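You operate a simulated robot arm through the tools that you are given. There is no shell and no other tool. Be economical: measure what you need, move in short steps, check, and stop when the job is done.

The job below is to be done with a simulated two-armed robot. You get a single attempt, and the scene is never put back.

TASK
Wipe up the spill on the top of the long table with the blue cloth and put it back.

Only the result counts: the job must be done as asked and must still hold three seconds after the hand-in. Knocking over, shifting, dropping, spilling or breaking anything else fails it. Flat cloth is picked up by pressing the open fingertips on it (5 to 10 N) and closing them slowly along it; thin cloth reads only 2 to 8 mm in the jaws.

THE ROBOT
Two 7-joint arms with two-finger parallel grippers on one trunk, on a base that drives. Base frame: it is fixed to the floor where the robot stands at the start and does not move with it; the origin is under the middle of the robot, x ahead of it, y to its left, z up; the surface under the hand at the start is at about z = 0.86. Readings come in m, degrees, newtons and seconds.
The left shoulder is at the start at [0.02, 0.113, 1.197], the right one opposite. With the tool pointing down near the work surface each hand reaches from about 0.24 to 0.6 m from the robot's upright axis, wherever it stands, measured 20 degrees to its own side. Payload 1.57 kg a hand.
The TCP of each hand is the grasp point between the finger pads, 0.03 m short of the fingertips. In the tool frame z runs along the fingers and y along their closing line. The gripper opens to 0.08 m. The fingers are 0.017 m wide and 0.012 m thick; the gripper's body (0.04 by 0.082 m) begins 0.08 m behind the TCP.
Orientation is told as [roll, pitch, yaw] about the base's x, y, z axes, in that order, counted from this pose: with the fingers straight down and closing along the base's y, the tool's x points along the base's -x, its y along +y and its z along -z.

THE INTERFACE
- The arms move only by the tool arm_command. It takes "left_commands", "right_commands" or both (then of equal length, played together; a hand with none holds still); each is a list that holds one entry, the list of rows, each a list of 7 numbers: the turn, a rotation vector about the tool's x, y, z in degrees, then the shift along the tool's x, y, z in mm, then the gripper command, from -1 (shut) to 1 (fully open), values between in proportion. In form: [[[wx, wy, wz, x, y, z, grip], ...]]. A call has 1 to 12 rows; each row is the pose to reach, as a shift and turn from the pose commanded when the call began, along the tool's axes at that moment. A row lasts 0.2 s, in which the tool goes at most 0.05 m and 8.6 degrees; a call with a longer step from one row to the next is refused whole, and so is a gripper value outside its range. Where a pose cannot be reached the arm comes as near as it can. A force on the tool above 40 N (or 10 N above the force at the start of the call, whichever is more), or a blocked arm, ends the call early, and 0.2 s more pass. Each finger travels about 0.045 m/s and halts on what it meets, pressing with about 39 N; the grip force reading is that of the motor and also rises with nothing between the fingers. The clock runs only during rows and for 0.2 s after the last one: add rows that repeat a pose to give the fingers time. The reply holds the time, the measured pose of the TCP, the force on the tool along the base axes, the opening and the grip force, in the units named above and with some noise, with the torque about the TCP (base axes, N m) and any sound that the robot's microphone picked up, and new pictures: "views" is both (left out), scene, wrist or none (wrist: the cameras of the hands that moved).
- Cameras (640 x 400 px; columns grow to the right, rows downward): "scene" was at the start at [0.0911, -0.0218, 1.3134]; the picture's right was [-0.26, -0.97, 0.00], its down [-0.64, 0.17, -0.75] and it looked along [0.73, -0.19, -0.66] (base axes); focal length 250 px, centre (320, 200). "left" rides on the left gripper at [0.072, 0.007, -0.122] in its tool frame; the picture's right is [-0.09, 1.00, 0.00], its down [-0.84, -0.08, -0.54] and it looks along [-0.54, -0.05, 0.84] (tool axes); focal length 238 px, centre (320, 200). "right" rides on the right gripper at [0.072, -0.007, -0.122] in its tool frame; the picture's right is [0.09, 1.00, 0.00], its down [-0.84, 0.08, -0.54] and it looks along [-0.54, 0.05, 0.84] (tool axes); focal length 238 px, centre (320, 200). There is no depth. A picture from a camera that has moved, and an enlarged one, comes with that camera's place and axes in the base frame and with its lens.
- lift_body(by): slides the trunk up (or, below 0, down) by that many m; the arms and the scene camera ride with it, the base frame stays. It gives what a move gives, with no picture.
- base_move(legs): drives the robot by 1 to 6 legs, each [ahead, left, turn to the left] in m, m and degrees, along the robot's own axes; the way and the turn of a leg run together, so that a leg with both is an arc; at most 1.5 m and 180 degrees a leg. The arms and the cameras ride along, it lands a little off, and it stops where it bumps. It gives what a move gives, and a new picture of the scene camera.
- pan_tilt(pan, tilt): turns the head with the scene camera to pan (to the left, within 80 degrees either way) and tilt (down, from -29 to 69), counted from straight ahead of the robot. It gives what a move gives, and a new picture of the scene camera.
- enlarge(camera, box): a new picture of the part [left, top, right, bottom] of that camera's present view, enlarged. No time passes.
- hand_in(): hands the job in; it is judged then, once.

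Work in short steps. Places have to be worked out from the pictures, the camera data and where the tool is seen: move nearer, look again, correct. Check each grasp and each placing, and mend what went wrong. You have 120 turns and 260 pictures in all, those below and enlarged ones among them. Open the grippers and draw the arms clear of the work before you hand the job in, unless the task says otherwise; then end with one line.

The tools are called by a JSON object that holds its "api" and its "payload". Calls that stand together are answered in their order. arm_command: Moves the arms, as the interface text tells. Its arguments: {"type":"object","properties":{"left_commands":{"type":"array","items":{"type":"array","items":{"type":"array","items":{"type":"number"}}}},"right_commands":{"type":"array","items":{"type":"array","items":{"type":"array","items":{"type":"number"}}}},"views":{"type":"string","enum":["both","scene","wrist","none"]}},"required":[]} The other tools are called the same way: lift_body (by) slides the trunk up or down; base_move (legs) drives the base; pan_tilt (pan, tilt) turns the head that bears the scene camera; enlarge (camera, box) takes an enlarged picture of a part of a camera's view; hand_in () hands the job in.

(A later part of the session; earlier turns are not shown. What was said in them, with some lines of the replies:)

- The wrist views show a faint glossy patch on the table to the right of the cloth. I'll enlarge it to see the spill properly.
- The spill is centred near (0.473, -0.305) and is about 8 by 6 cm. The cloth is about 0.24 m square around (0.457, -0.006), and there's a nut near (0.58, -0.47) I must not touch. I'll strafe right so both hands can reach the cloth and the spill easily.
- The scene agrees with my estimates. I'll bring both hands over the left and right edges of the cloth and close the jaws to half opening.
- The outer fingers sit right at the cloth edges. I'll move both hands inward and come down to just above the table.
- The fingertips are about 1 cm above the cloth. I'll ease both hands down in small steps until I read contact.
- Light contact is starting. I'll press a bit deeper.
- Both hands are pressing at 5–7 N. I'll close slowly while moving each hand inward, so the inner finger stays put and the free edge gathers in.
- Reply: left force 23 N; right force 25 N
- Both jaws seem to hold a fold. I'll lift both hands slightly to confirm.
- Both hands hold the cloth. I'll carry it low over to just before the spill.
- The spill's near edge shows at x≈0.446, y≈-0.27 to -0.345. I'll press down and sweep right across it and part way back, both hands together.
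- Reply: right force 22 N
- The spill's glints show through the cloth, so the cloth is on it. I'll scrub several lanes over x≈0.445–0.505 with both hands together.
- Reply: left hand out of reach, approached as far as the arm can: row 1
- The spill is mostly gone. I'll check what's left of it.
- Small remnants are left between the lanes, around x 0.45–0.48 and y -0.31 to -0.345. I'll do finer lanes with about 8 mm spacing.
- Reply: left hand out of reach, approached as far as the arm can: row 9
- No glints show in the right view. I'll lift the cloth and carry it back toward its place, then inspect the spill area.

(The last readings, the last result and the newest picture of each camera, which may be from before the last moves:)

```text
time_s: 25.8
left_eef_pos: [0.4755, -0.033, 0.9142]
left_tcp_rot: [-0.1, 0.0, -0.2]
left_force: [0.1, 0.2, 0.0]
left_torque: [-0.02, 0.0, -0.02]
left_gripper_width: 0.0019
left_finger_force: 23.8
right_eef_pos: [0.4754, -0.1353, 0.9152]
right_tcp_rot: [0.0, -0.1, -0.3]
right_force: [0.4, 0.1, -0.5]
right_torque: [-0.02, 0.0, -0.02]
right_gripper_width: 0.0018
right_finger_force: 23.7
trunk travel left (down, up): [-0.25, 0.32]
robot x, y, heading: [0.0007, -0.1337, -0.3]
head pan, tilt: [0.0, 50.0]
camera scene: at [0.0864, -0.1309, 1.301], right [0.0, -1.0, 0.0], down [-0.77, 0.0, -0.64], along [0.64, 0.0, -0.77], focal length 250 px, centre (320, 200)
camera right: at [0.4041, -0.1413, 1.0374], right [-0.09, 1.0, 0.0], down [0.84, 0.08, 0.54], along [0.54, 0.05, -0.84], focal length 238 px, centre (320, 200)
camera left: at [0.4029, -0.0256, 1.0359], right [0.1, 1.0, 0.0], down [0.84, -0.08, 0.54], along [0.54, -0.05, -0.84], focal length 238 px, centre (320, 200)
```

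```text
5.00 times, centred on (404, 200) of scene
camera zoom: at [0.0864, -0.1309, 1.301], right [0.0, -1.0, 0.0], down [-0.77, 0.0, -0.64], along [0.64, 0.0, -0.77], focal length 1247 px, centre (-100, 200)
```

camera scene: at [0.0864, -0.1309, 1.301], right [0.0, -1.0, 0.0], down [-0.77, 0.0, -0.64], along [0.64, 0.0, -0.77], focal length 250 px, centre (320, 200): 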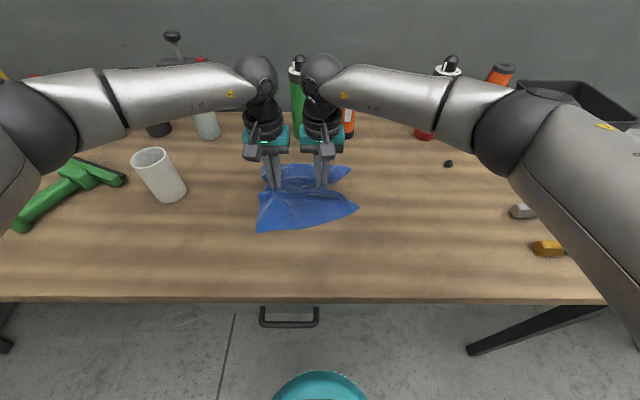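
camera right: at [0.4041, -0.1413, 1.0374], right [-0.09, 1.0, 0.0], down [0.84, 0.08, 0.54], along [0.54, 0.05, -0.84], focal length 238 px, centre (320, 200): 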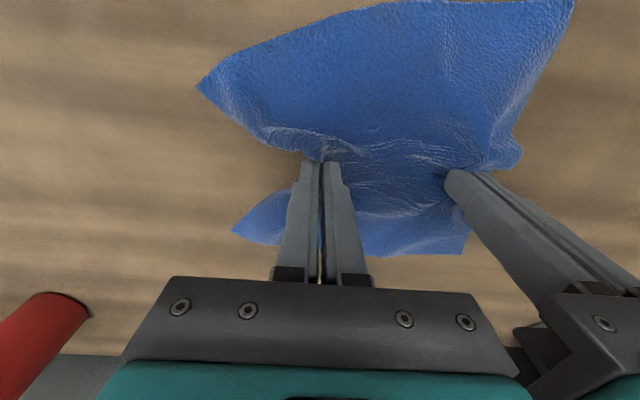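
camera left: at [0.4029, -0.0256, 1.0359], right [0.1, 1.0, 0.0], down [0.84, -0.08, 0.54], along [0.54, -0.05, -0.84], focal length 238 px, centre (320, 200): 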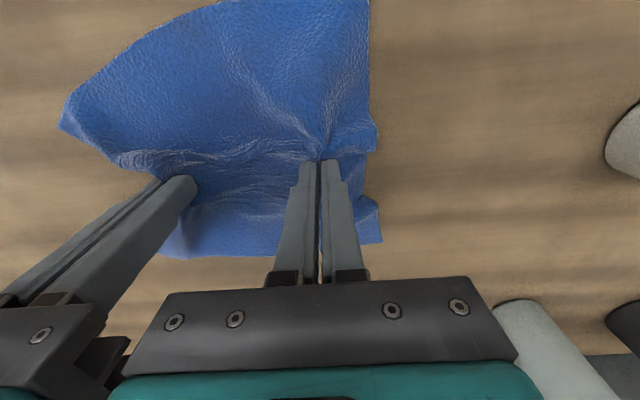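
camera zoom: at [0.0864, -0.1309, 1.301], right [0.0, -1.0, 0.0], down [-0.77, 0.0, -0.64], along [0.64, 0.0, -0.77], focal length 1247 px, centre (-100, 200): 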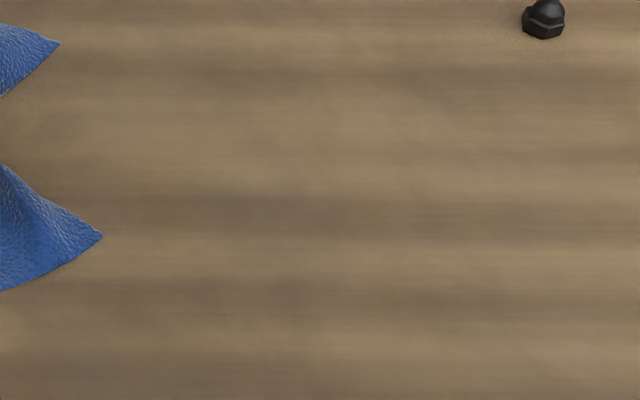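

The spill area looks clean. I'll carry the cloth back to where I grasped it (left hand at y=0.044, right at y=-0.060, x=0.455) and lower it to the table.

{"api": "arm_command", "payload": {"left_commands": [[[0, 0, 0, 6, 40, 0, -1], [0, 0, 0, 14, 76, 0, -1], [0, 0, 0, 20, 86, 0, -1], [0, 0, 0, 20, 86, 10, -1], [0, 0, 0, 20, 78, 22, -1], [0, 0, 0, 20, 78, 24, -1]]], "right_commands": [[[0, 0, 0, 6, 40, 0, -1], [0, 0, 0, 14, 70, 0, -1], [0, 0, 0, 20, 78, 0, -1], [0, 0, 0, 20, 78, 10, -1], [0, 0, 0, 20, 74, 22, -1], [0, 0, 0, 20, 74, 24, -1]]]}}

```text
time_s: 27.1
left_eef_pos: [0.4549, 0.0442, 0.8923]
left_tcp_rot: [0.0, -0.1, -0.2]
left_force: [0.0, 0.6, 2.0]
left_torque: [0.0, -0.01, -0.01]
left_gripper_width: 0.0016
left_finger_force: 23.3
right_eef_pos: [0.4565, -0.0655, 0.8929]
right_tcp_rot: [0.0, -0.1, -0.2]
right_force: [0.0, -0.8, 6.4]
right_torque: [-0.02, -0.03, -0.03]
right_gripper_width: 0.002
right_finger_force: 23.9
trunk travel left (down, up): [-0.25, 0.32]
robot x, y, heading: [0.0026, -0.1282, -0.3]
head pan, tilt: [0.0, 50.0]
camera scene: at [0.0861, -0.1318, 1.3011], right [0.0, -1.0, 0.0], down [-0.77, 0.0, -0.64], along [0.64, 0.0, -0.77], focal length 250 px, centre (320, 200)
camera right: at [0.3847, -0.071, 1.0144], right [-0.09, 1.0, 0.0], down [0.84, 0.07, 0.54], along [0.54, 0.05, -0.84], focal length 238 px, centre (320, 200)
camera left: at [0.3832, 0.0516, 1.0126], right [0.09, 1.0, 0.0], down [0.84, -0.08, 0.54], along [0.54, -0.05, -0.84], focal length 238 px, centre (320, 200)
```

scene: 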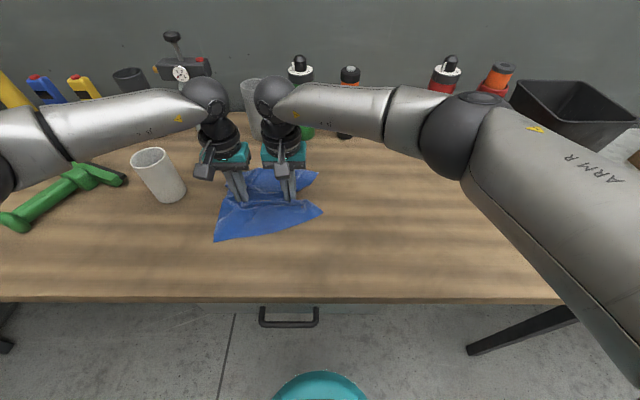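
right: 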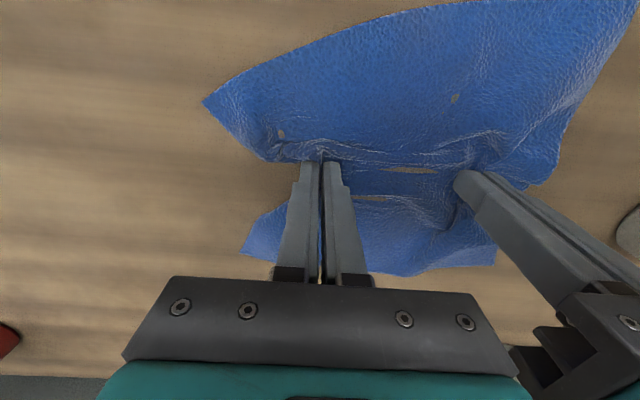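
left: 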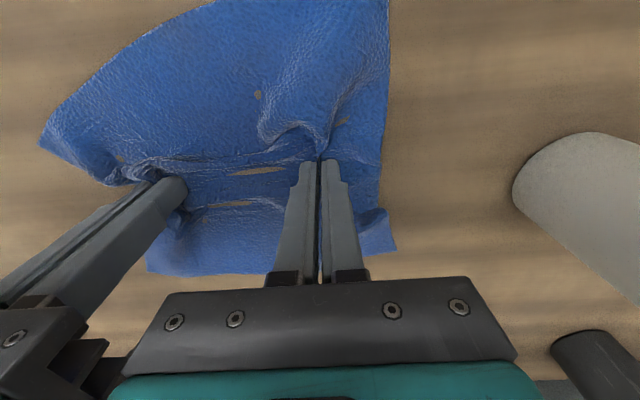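

The cloth is at its place but gathered. I'll press lightly and open slowly while moving each hand outward, which reverses the gathering and spreads the folds.

{"api": "arm_command", "payload": {"left_commands": [[[0, 0, 0, 0, 2, 1, -0.88], [0, 0, 0, 0, 5, 1, -0.76], [0, 0, 0, 0, 8, 1, -0.64], [0, 0, 0, 0, 11, 1, -0.5], [0, 0, 0, 0, 14, 1, -0.36], [0, 0, 0, 0, 17, 1, -0.24], [0, 0, 0, 0, 20, 1, -0.12], [0, 0, 0, 0, 23, 1, 0], [0, 0, 0, 0, 23, 1, 0], [0, 0, 0, 0, 23, -15, 0], [0, 0, 0, 0, 23, -40, 0]]], "right_commands": [[[0, 0, 0, 0, -2, 0, -0.88], [0, 0, 0, 0, -5, 0, -0.76], [0, 0, 0, 0, -8, 0, -0.64], [0, 0, 0, 0, -11, 0, -0.5], [0, 0, 0, 0, -14, 0, -0.36], [0, 0, 0, 0, -17, 0, -0.24], [0, 0, 0, 0, -20, 0, -0.12], [0, 0, 0, 0, -23, 0, 0], [0, 0, 0, 0, -23, 0, 0], [0, 0, 0, 0, -23, -15, 0], [0, 0, 0, 0, -23, -40, 0]]]}}

```text
time_s: 29.6
left_eef_pos: [0.4551, 0.0687, 0.9292]
left_tcp_rot: [0.1, 0.1, -0.1]
left_force: [-0.7, 0.1, -0.5]
left_torque: [-0.01, -0.01, -0.01]
left_gripper_width: 0.0399
left_finger_force: 0.0
right_eef_pos: [0.4548, -0.0871, 0.9294]
right_tcp_rot: [-0.2, 0.0, -0.1]
right_force: [0.5, 0.5, -0.6]
right_torque: [0.02, 0.01, 0.0]
right_gripper_width: 0.0398
right_finger_force: 0.1
trunk travel left (down, up): [-0.25, 0.32]
robot x, y, heading: [-0.001, -0.1343, -0.2]
head pan, tilt: [0.0, 50.0]
camera scene: at [0.0866, -0.1315, 1.3009], right [0.0, -1.0, 0.0], down [-0.77, 0.0, -0.64], along [0.64, 0.0, -0.77], focal length 250 px, centre (320, 200)
camera right: at [0.3838, -0.0934, 1.0524], right [-0.09, 1.0, 0.0], down [0.84, 0.08, 0.54], along [0.54, 0.05, -0.84], focal length 238 px, centre (320, 200)
camera left: at [0.383, 0.0753, 1.0505], right [0.09, 1.0, 0.0], down [0.84, -0.08, 0.54], along [0.54, -0.05, -0.84], focal length 238 px, centre (320, 200)
```

scene: 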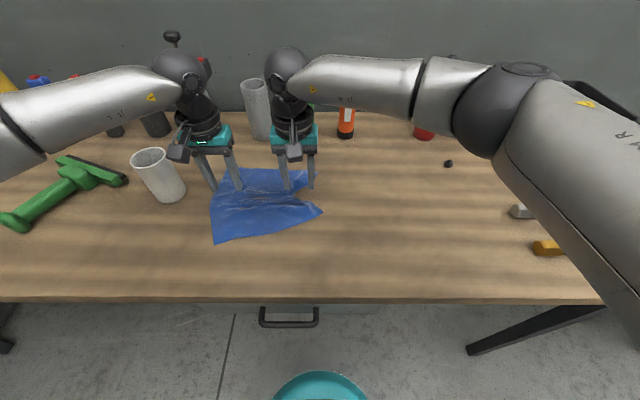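
right: 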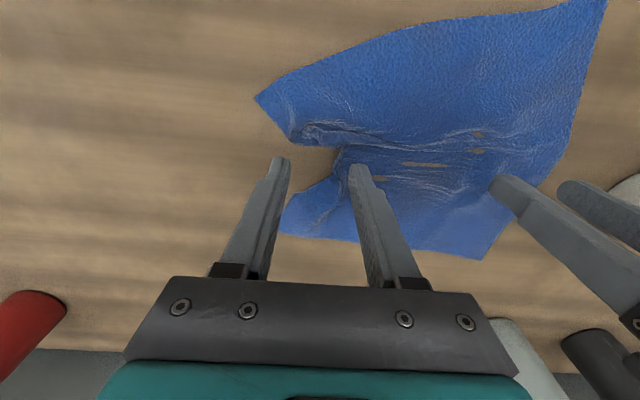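
left: 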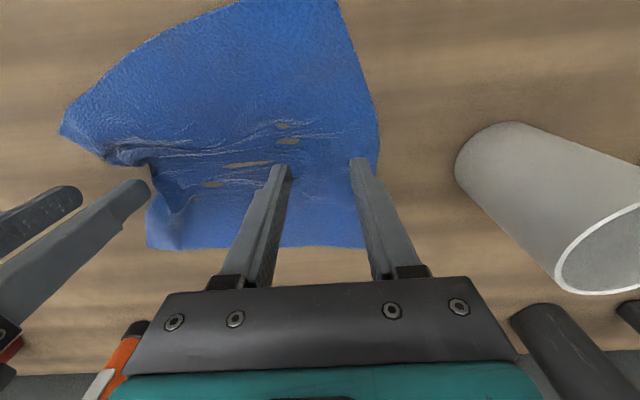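

The cloth is back in place, but the near-right corner is bunched toward the far side: it's at (0.42, -0.138) where it was at (0.34, -0.122). I'll pinch that corner with the right hand, ready to pull it back toward the robot.

{"api": "arm_command", "payload": {"left_commands": [[[0, 0, 0, 0, 0, -30, 0], [0, 0, 0, 0, 20, -60, 0], [0, 0, 0, 0, 40, -90, 0], [0, 0, 0, 0, 40, -90, 0], [0, 0, 0, 0, 40, -90, 0]]], "right_commands": [[[0, 0, 0, 15, -10, 0, -0.25], [0, 0, 0, 30, -21, 0, -0.25], [0, 0, 0, 30, -21, 20, -0.25], [0, 0, 0, 30, -21, 35, -0.25], [0, 0, 0, 30, -21, 40, -0.25]]], "views": "both"}}

```text
time_s: 30.8
left_eef_pos: [0.4537, 0.1055, 1.0164]
left_tcp_rot: [0.0, -0.1, 0.0]
left_force: [-0.1, 0.3, 0.3]
left_torque: [-0.02, 0.0, 0.02]
left_gripper_width: 0.0402
left_finger_force: 0.0
right_eef_pos: [0.4255, -0.1088, 0.8912]
right_tcp_rot: [0.0, -0.1, -0.2]
right_force: [-0.7, 0.5, -0.2]
right_torque: [-0.02, -0.03, -0.02]
right_gripper_width: 0.0296
right_finger_force: 0.1
trunk travel left (down, up): [-0.25, 0.32]
robot x, y, heading: [-0.0006, -0.1296, -0.2]
head pan, tilt: [0.0, 50.0]
camera scene: at [0.0866, -0.1316, 1.3009], right [0.0, -1.0, 0.0], down [-0.77, 0.0, -0.64], along [0.64, 0.0, -0.77], focal length 250 px, centre (320, 200)
camera right: at [0.3537, -0.1146, 1.0142], right [-0.09, 1.0, 0.0], down [0.84, 0.08, 0.54], along [0.54, 0.05, -0.84], focal length 238 px, centre (320, 200)
camera left: at [0.3827, 0.114, 1.1382], right [0.09, 1.0, 0.0], down [0.84, -0.08, 0.54], along [0.54, -0.05, -0.84], focal length 238 px, centre (320, 200)
```

scene: 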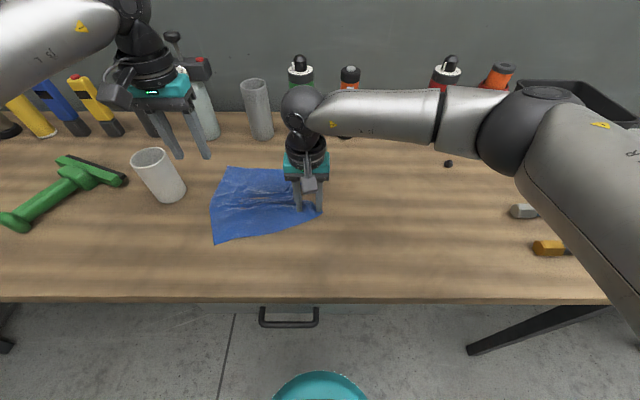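
right: 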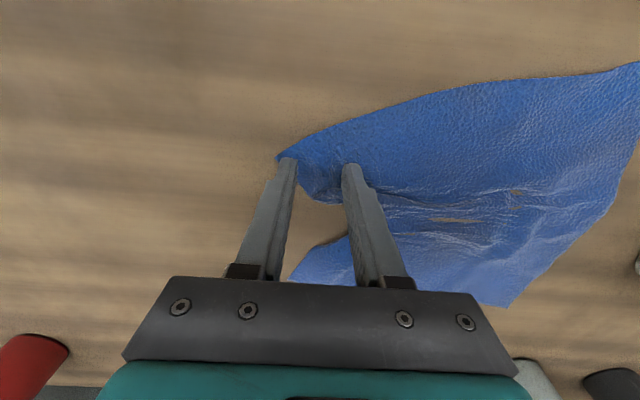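
left: 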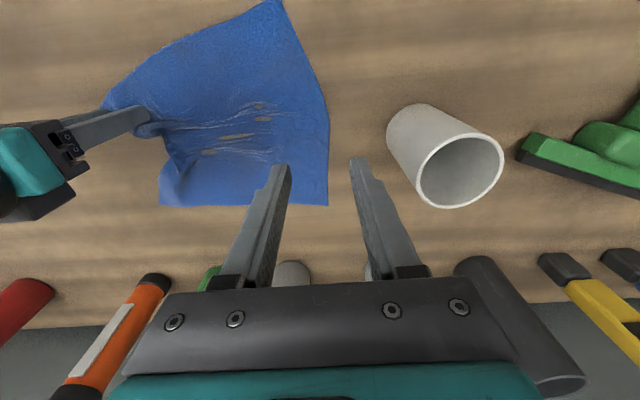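

The fingers straddle the corner flap. I'll press, pinch, then drag it toward the robot at just off table contact.

{"api": "arm_command", "payload": {"right_commands": [[[0, 0, 0, 0, 0, 2, -0.25], [0, 0, 0, 0, 0, 3, -0.4], [0, 0, 0, 0, 0, 3, -0.5], [0, 0, 0, 0, 0, 3, -0.6], [0, 0, 0, 0, 0, 3, -0.7], [0, 0, 0, 0, 0, 3, -0.8], [0, 0, 0, 0, 0, 3, -0.9], [0, 0, 0, 0, 0, 3, -1], [0, 0, 0, 0, 0, 3, -1], [0, 0, 0, 0, 0, 0, -1], [0, 0, 0, 20, 2, -2, -1]]], "views": "wrist"}}

```text
time_s: 33.1
left_eef_pos: [0.4557, 0.1071, 1.0171]
left_tcp_rot: [0.0, 0.0, -0.2]
left_force: [0.2, -0.4, -0.2]
left_torque: [-0.01, -0.05, -0.03]
left_gripper_width: 0.0403
left_finger_force: 0.1
right_eef_pos: [0.4051, -0.107, 0.8923]
right_tcp_rot: [-0.1, 0.2, -0.1]
right_force: [0.1, 0.1, 0.4]
right_torque: [0.03, 0.01, 0.04]
right_gripper_width: 0.0021
right_finger_force: 23.9
trunk travel left (down, up): [-0.25, 0.32]
robot x, y, heading: [0.0017, -0.1317, 0.0]
head pan, tilt: [0.0, 50.0]
camera right: at [0.3334, -0.1123, 1.0147], right [-0.09, 1.0, 0.0], down [0.84, 0.08, 0.54], along [0.54, 0.05, -0.84], focal length 238 px, centre (320, 200)
```

right: 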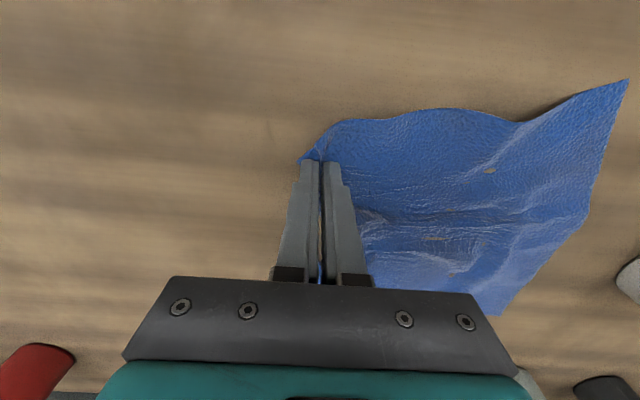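

The grasp holds. I'll drag the corner the rest of the way, then spread it by opening slowly while pressed.

{"api": "arm_command", "payload": {"right_commands": [[[0, 0, 0, 20, 0, 0, -1], [0, 0, 0, 40, 0, 0, -1], [0, 0, 0, 58, -4, 0, -1], [0, 0, 0, 58, -4, 2, -1], [0, 0, 0, 58, -6, 3, -0.85], [0, 0, 0, 58, -9, 3, -0.7], [0, 0, 0, 58, -12, 3, -0.55], [0, 0, 0, 58, -15, 3, -0.4], [0, 0, 0, 58, -18, 3, -0.25], [0, 0, 0, 58, -18, 3, -0.25], [0, 0, 0, 58, -18, -15, -0.25], [0, 0, 0, 58, -18, -40, -0.25]]]}}

```text
time_s: 35.8
left_eef_pos: [0.4539, 0.1062, 1.0168]
left_tcp_rot: [0.0, 0.0, -0.1]
left_force: [0.0, 0.1, 1.5]
left_torque: [0.03, -0.02, -0.01]
left_gripper_width: 0.04
left_finger_force: 0.1
right_eef_pos: [0.3483, -0.1235, 0.9346]
right_tcp_rot: [0.0, 0.1, -0.1]
right_force: [-0.3, -0.3, 1.3]
right_torque: [0.0, 0.02, 0.03]
right_gripper_width: 0.0301
right_finger_force: 0.1
trunk travel left (down, up): [-0.25, 0.32]
robot x, y, heading: [-0.0012, -0.1268, -0.2]
head pan, tilt: [0.0, 50.0]
camera scene: at [0.0865, -0.1316, 1.301], right [0.0, -1.0, 0.0], down [-0.77, 0.0, -0.64], along [0.64, 0.0, -0.77], focal length 250 px, centre (320, 200)
camera right: at [0.2767, -0.1289, 1.057], right [-0.09, 1.0, 0.0], down [0.84, 0.08, 0.54], along [0.54, 0.05, -0.84], focal length 238 px, centre (320, 200)
```

scene: 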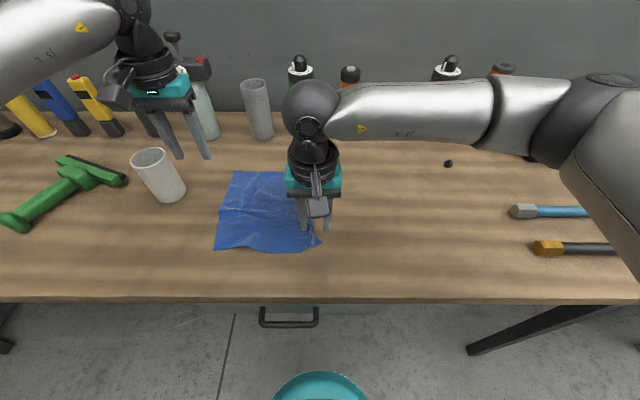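
right: 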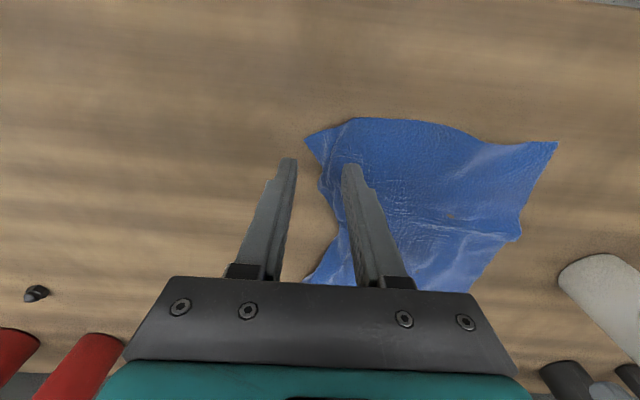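

The cloth is now nearly in its original outline. I'll raise the right hand and swing it over the spill spot to check both areas.

{"api": "arm_command", "payload": {"right_commands": [[[0, 0, 0, 0, 0, -40, 0], [0, 0, 0, 0, -40, -70, 0.5], [0, 0, 0, 0, -85, -90, 1], [0, 0, 0, 0, -130, -110, 1], [0, 0, 0, 0, -175, -130, 1], [0, 0, 0, 0, -220, -150, 1], [0, 0, 0, 0, -225, -175, 1]]], "left_commands": [[[0, 0, 0, 0, 0, -20, 0], [0, 0, 0, 0, 0, -20, 0], [0, 0, 0, 0, 0, -20, 0], [0, 0, 0, 0, 0, -20, 0.5], [0, 0, 0, 0, 0, -20, 1], [0, 0, 0, 0, 0, -20, 1], [0, 0, 0, 0, 0, -20, 1]]]}}

{"api": "enlarge", "payload": {"camera": "right", "box": [200, 60, 440, 210]}}

{"api": "enlarge", "payload": {"camera": "scene", "box": [180, 140, 340, 270]}}

```text
time_s: 37.4
left_eef_pos: [0.4532, 0.1073, 1.0368]
left_tcp_rot: [0.0, 0.0, -0.1]
left_force: [-0.1, -0.4, 0.5]
left_torque: [-0.01, -0.02, 0.0]
left_gripper_width: 0.0801
left_finger_force: 0.0
right_eef_pos: [0.3472, -0.348, 1.1109]
right_tcp_rot: [0.0, 0.0, 0.0]
right_force: [0.5, 0.2, -0.6]
right_torque: [-0.04, -0.01, -0.04]
right_gripper_width: 0.08
right_finger_force: 0.0
trunk travel left (down, up): [-0.25, 0.32]
robot x, y, heading: [0.0036, -0.1322, -0.2]
head pan, tilt: [0.0, 50.0]
camera scene: at [0.0865, -0.1313, 1.301], right [0.0, -1.0, 0.0], down [-0.77, 0.0, -0.64], along [0.64, 0.0, -0.77], focal length 250 px, centre (320, 200)
camera right: at [0.2762, -0.3556, 1.2335], right [-0.09, 1.0, 0.0], down [0.84, 0.08, 0.54], along [0.54, 0.05, -0.84], focal length 238 px, centre (320, 200)
camera left: at [0.3813, 0.1147, 1.159], right [0.09, 1.0, 0.0], down [0.84, -0.08, 0.54], along [0.54, -0.05, -0.84], focal length 238 px, centre (320, 200)
```

scene: 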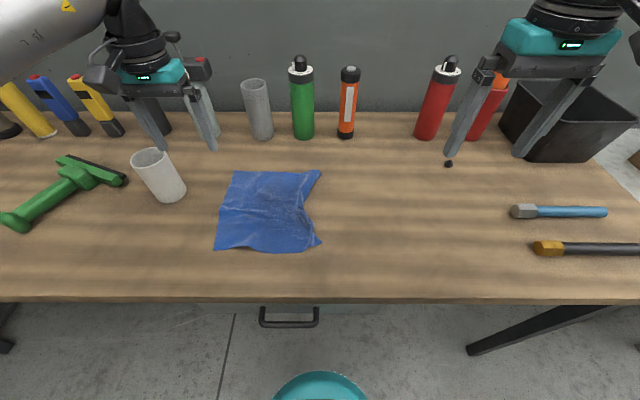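
right: 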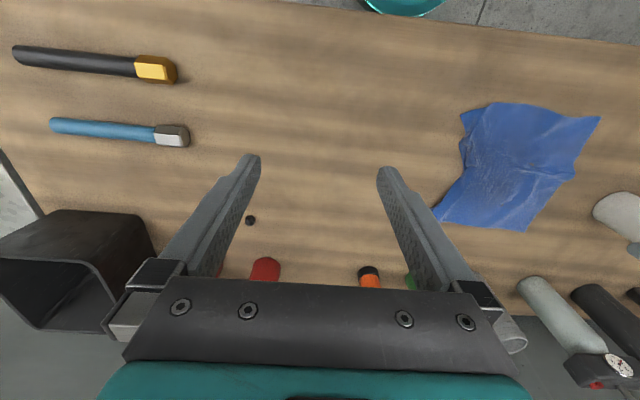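
left: 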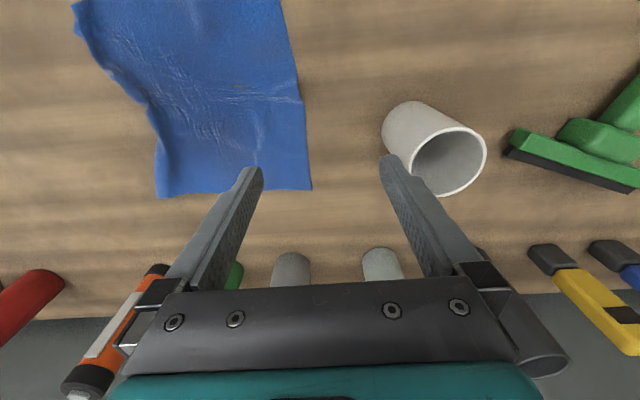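

```text
2.67 times, centred on (320, 135) of right
camera zoom: at [0.2762, -0.3556, 1.2335], right [-0.09, 1.0, 0.0], down [0.84, 0.08, 0.54], along [0.54, 0.05, -0.84], focal length 636 px, centre (320, 373)
```

zoom: 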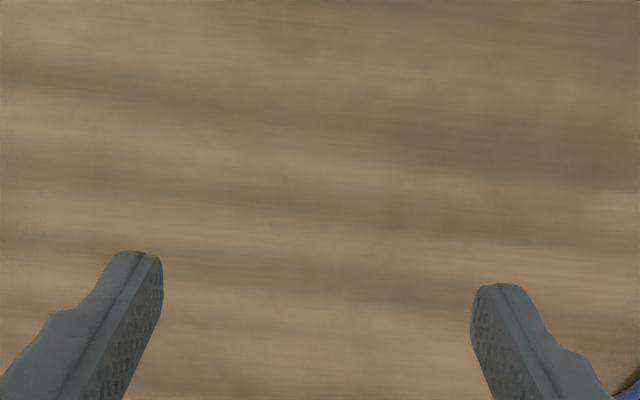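

```text
3.08 times, centred on (260, 205) of scene
camera zoom: at [0.0865, -0.1313, 1.301], right [0.0, -1.0, 0.0], down [-0.77, 0.0, -0.64], along [0.64, 0.0, -0.77], focal length 768 px, centre (505, 185)
```

zoom: 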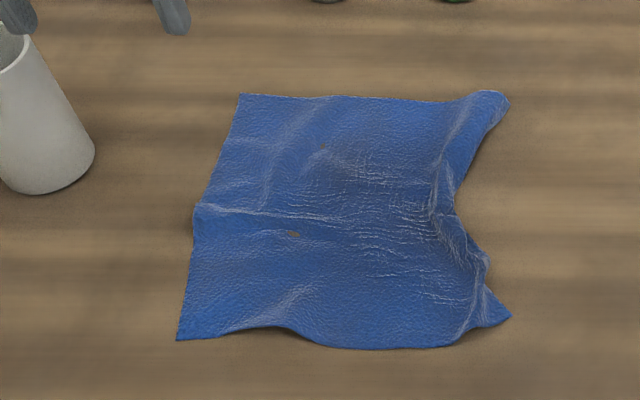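

From the same viewpoint as at the start, the glints are gone and the cloth lies on its original spot. I'll check the spill area once more at close zoom.

{"api": "enlarge", "payload": {"camera": "right", "box": [260, 120, 420, 220]}}

{"api": "pan_tilt", "payload": {"pan": -15, "tilt": 41}}

{"api": "enlarge", "payload": {"camera": "scene", "box": [290, 150, 450, 250]}}

```text
4.00 times, centred on (340, 170) of right
camera zoom: at [0.2762, -0.3556, 1.2335], right [-0.09, 1.0, 0.0], down [0.84, 0.08, 0.54], along [0.54, 0.05, -0.84], focal length 953 px, centre (240, 320)
```

zoom: 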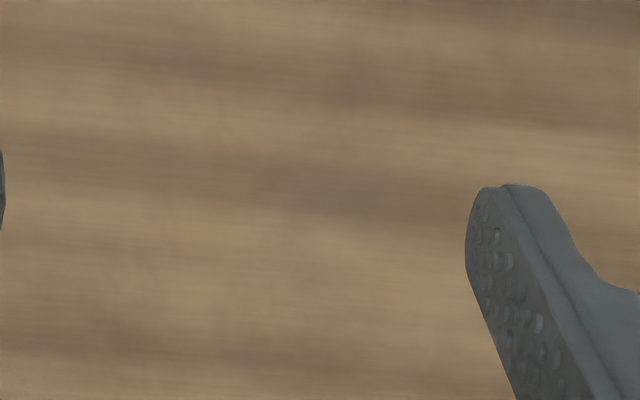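

```text
time_s: 38.1
left_eef_pos: [0.4533, 0.106, 1.0385]
left_tcp_rot: [0.1, -0.1, -0.2]
left_force: [0.1, -0.2, -0.4]
left_torque: [0.01, -0.03, 0.02]
left_gripper_width: 0.0801
left_finger_force: 0.0
right_eef_pos: [0.3483, -0.349, 1.1112]
right_tcp_rot: [0.0, 0.0, -0.2]
right_force: [0.6, 0.0, -0.4]
right_torque: [0.01, -0.02, 0.02]
right_gripper_width: 0.08
right_finger_force: 0.0
trunk travel left (down, up): [-0.25, 0.32]
robot x, y, heading: [-0.003, -0.132, -0.4]
head pan, tilt: [-15.0, 41.0]
camera scene: at [0.091, -0.1534, 1.3136], right [-0.26, -0.97, 0.0], down [-0.63, 0.17, -0.75], along [0.73, -0.2, -0.66], focal length 250 px, centre (320, 200)
```

scene: 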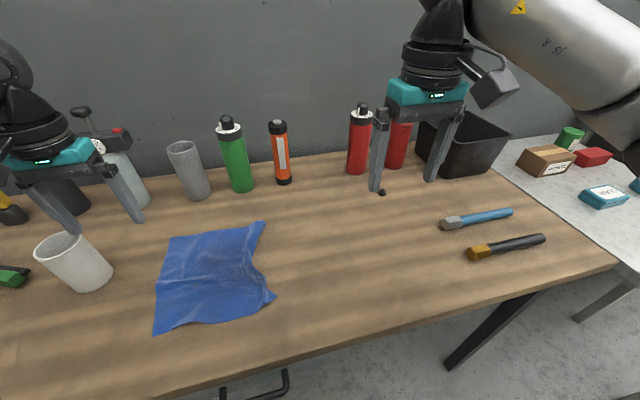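

```text
4.00 times, centred on (370, 200) of scene
camera zoom: at [0.091, -0.1534, 1.3136], right [-0.26, -0.97, 0.0], down [-0.63, 0.17, -0.75], along [0.73, -0.2, -0.66], focal length 998 px, centre (120, 200)
```

zoom: 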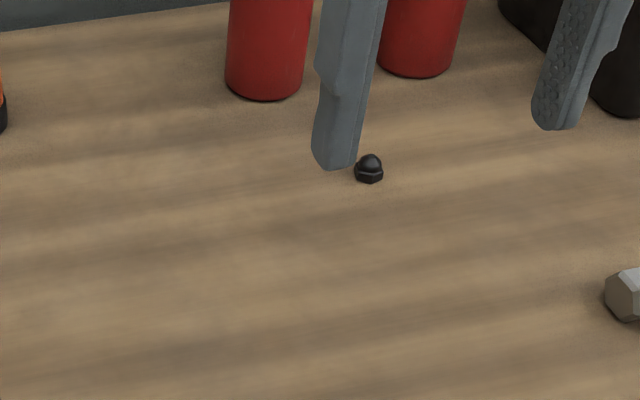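

The table is clean, the cloth is released on its original spot, the other objects look undisturbed, and both hands are open and clear. I'll hand in.

{"api": "hand_in", "payload": {}}

```text
The job is handed in.
```

I wiped up the spill and put the blue cloth back on its original spot; it lies slightly wrinkled and within about 2 cm of where it started. The final close-ups showed no trace of the spill, and nothing else appeared to have moved.
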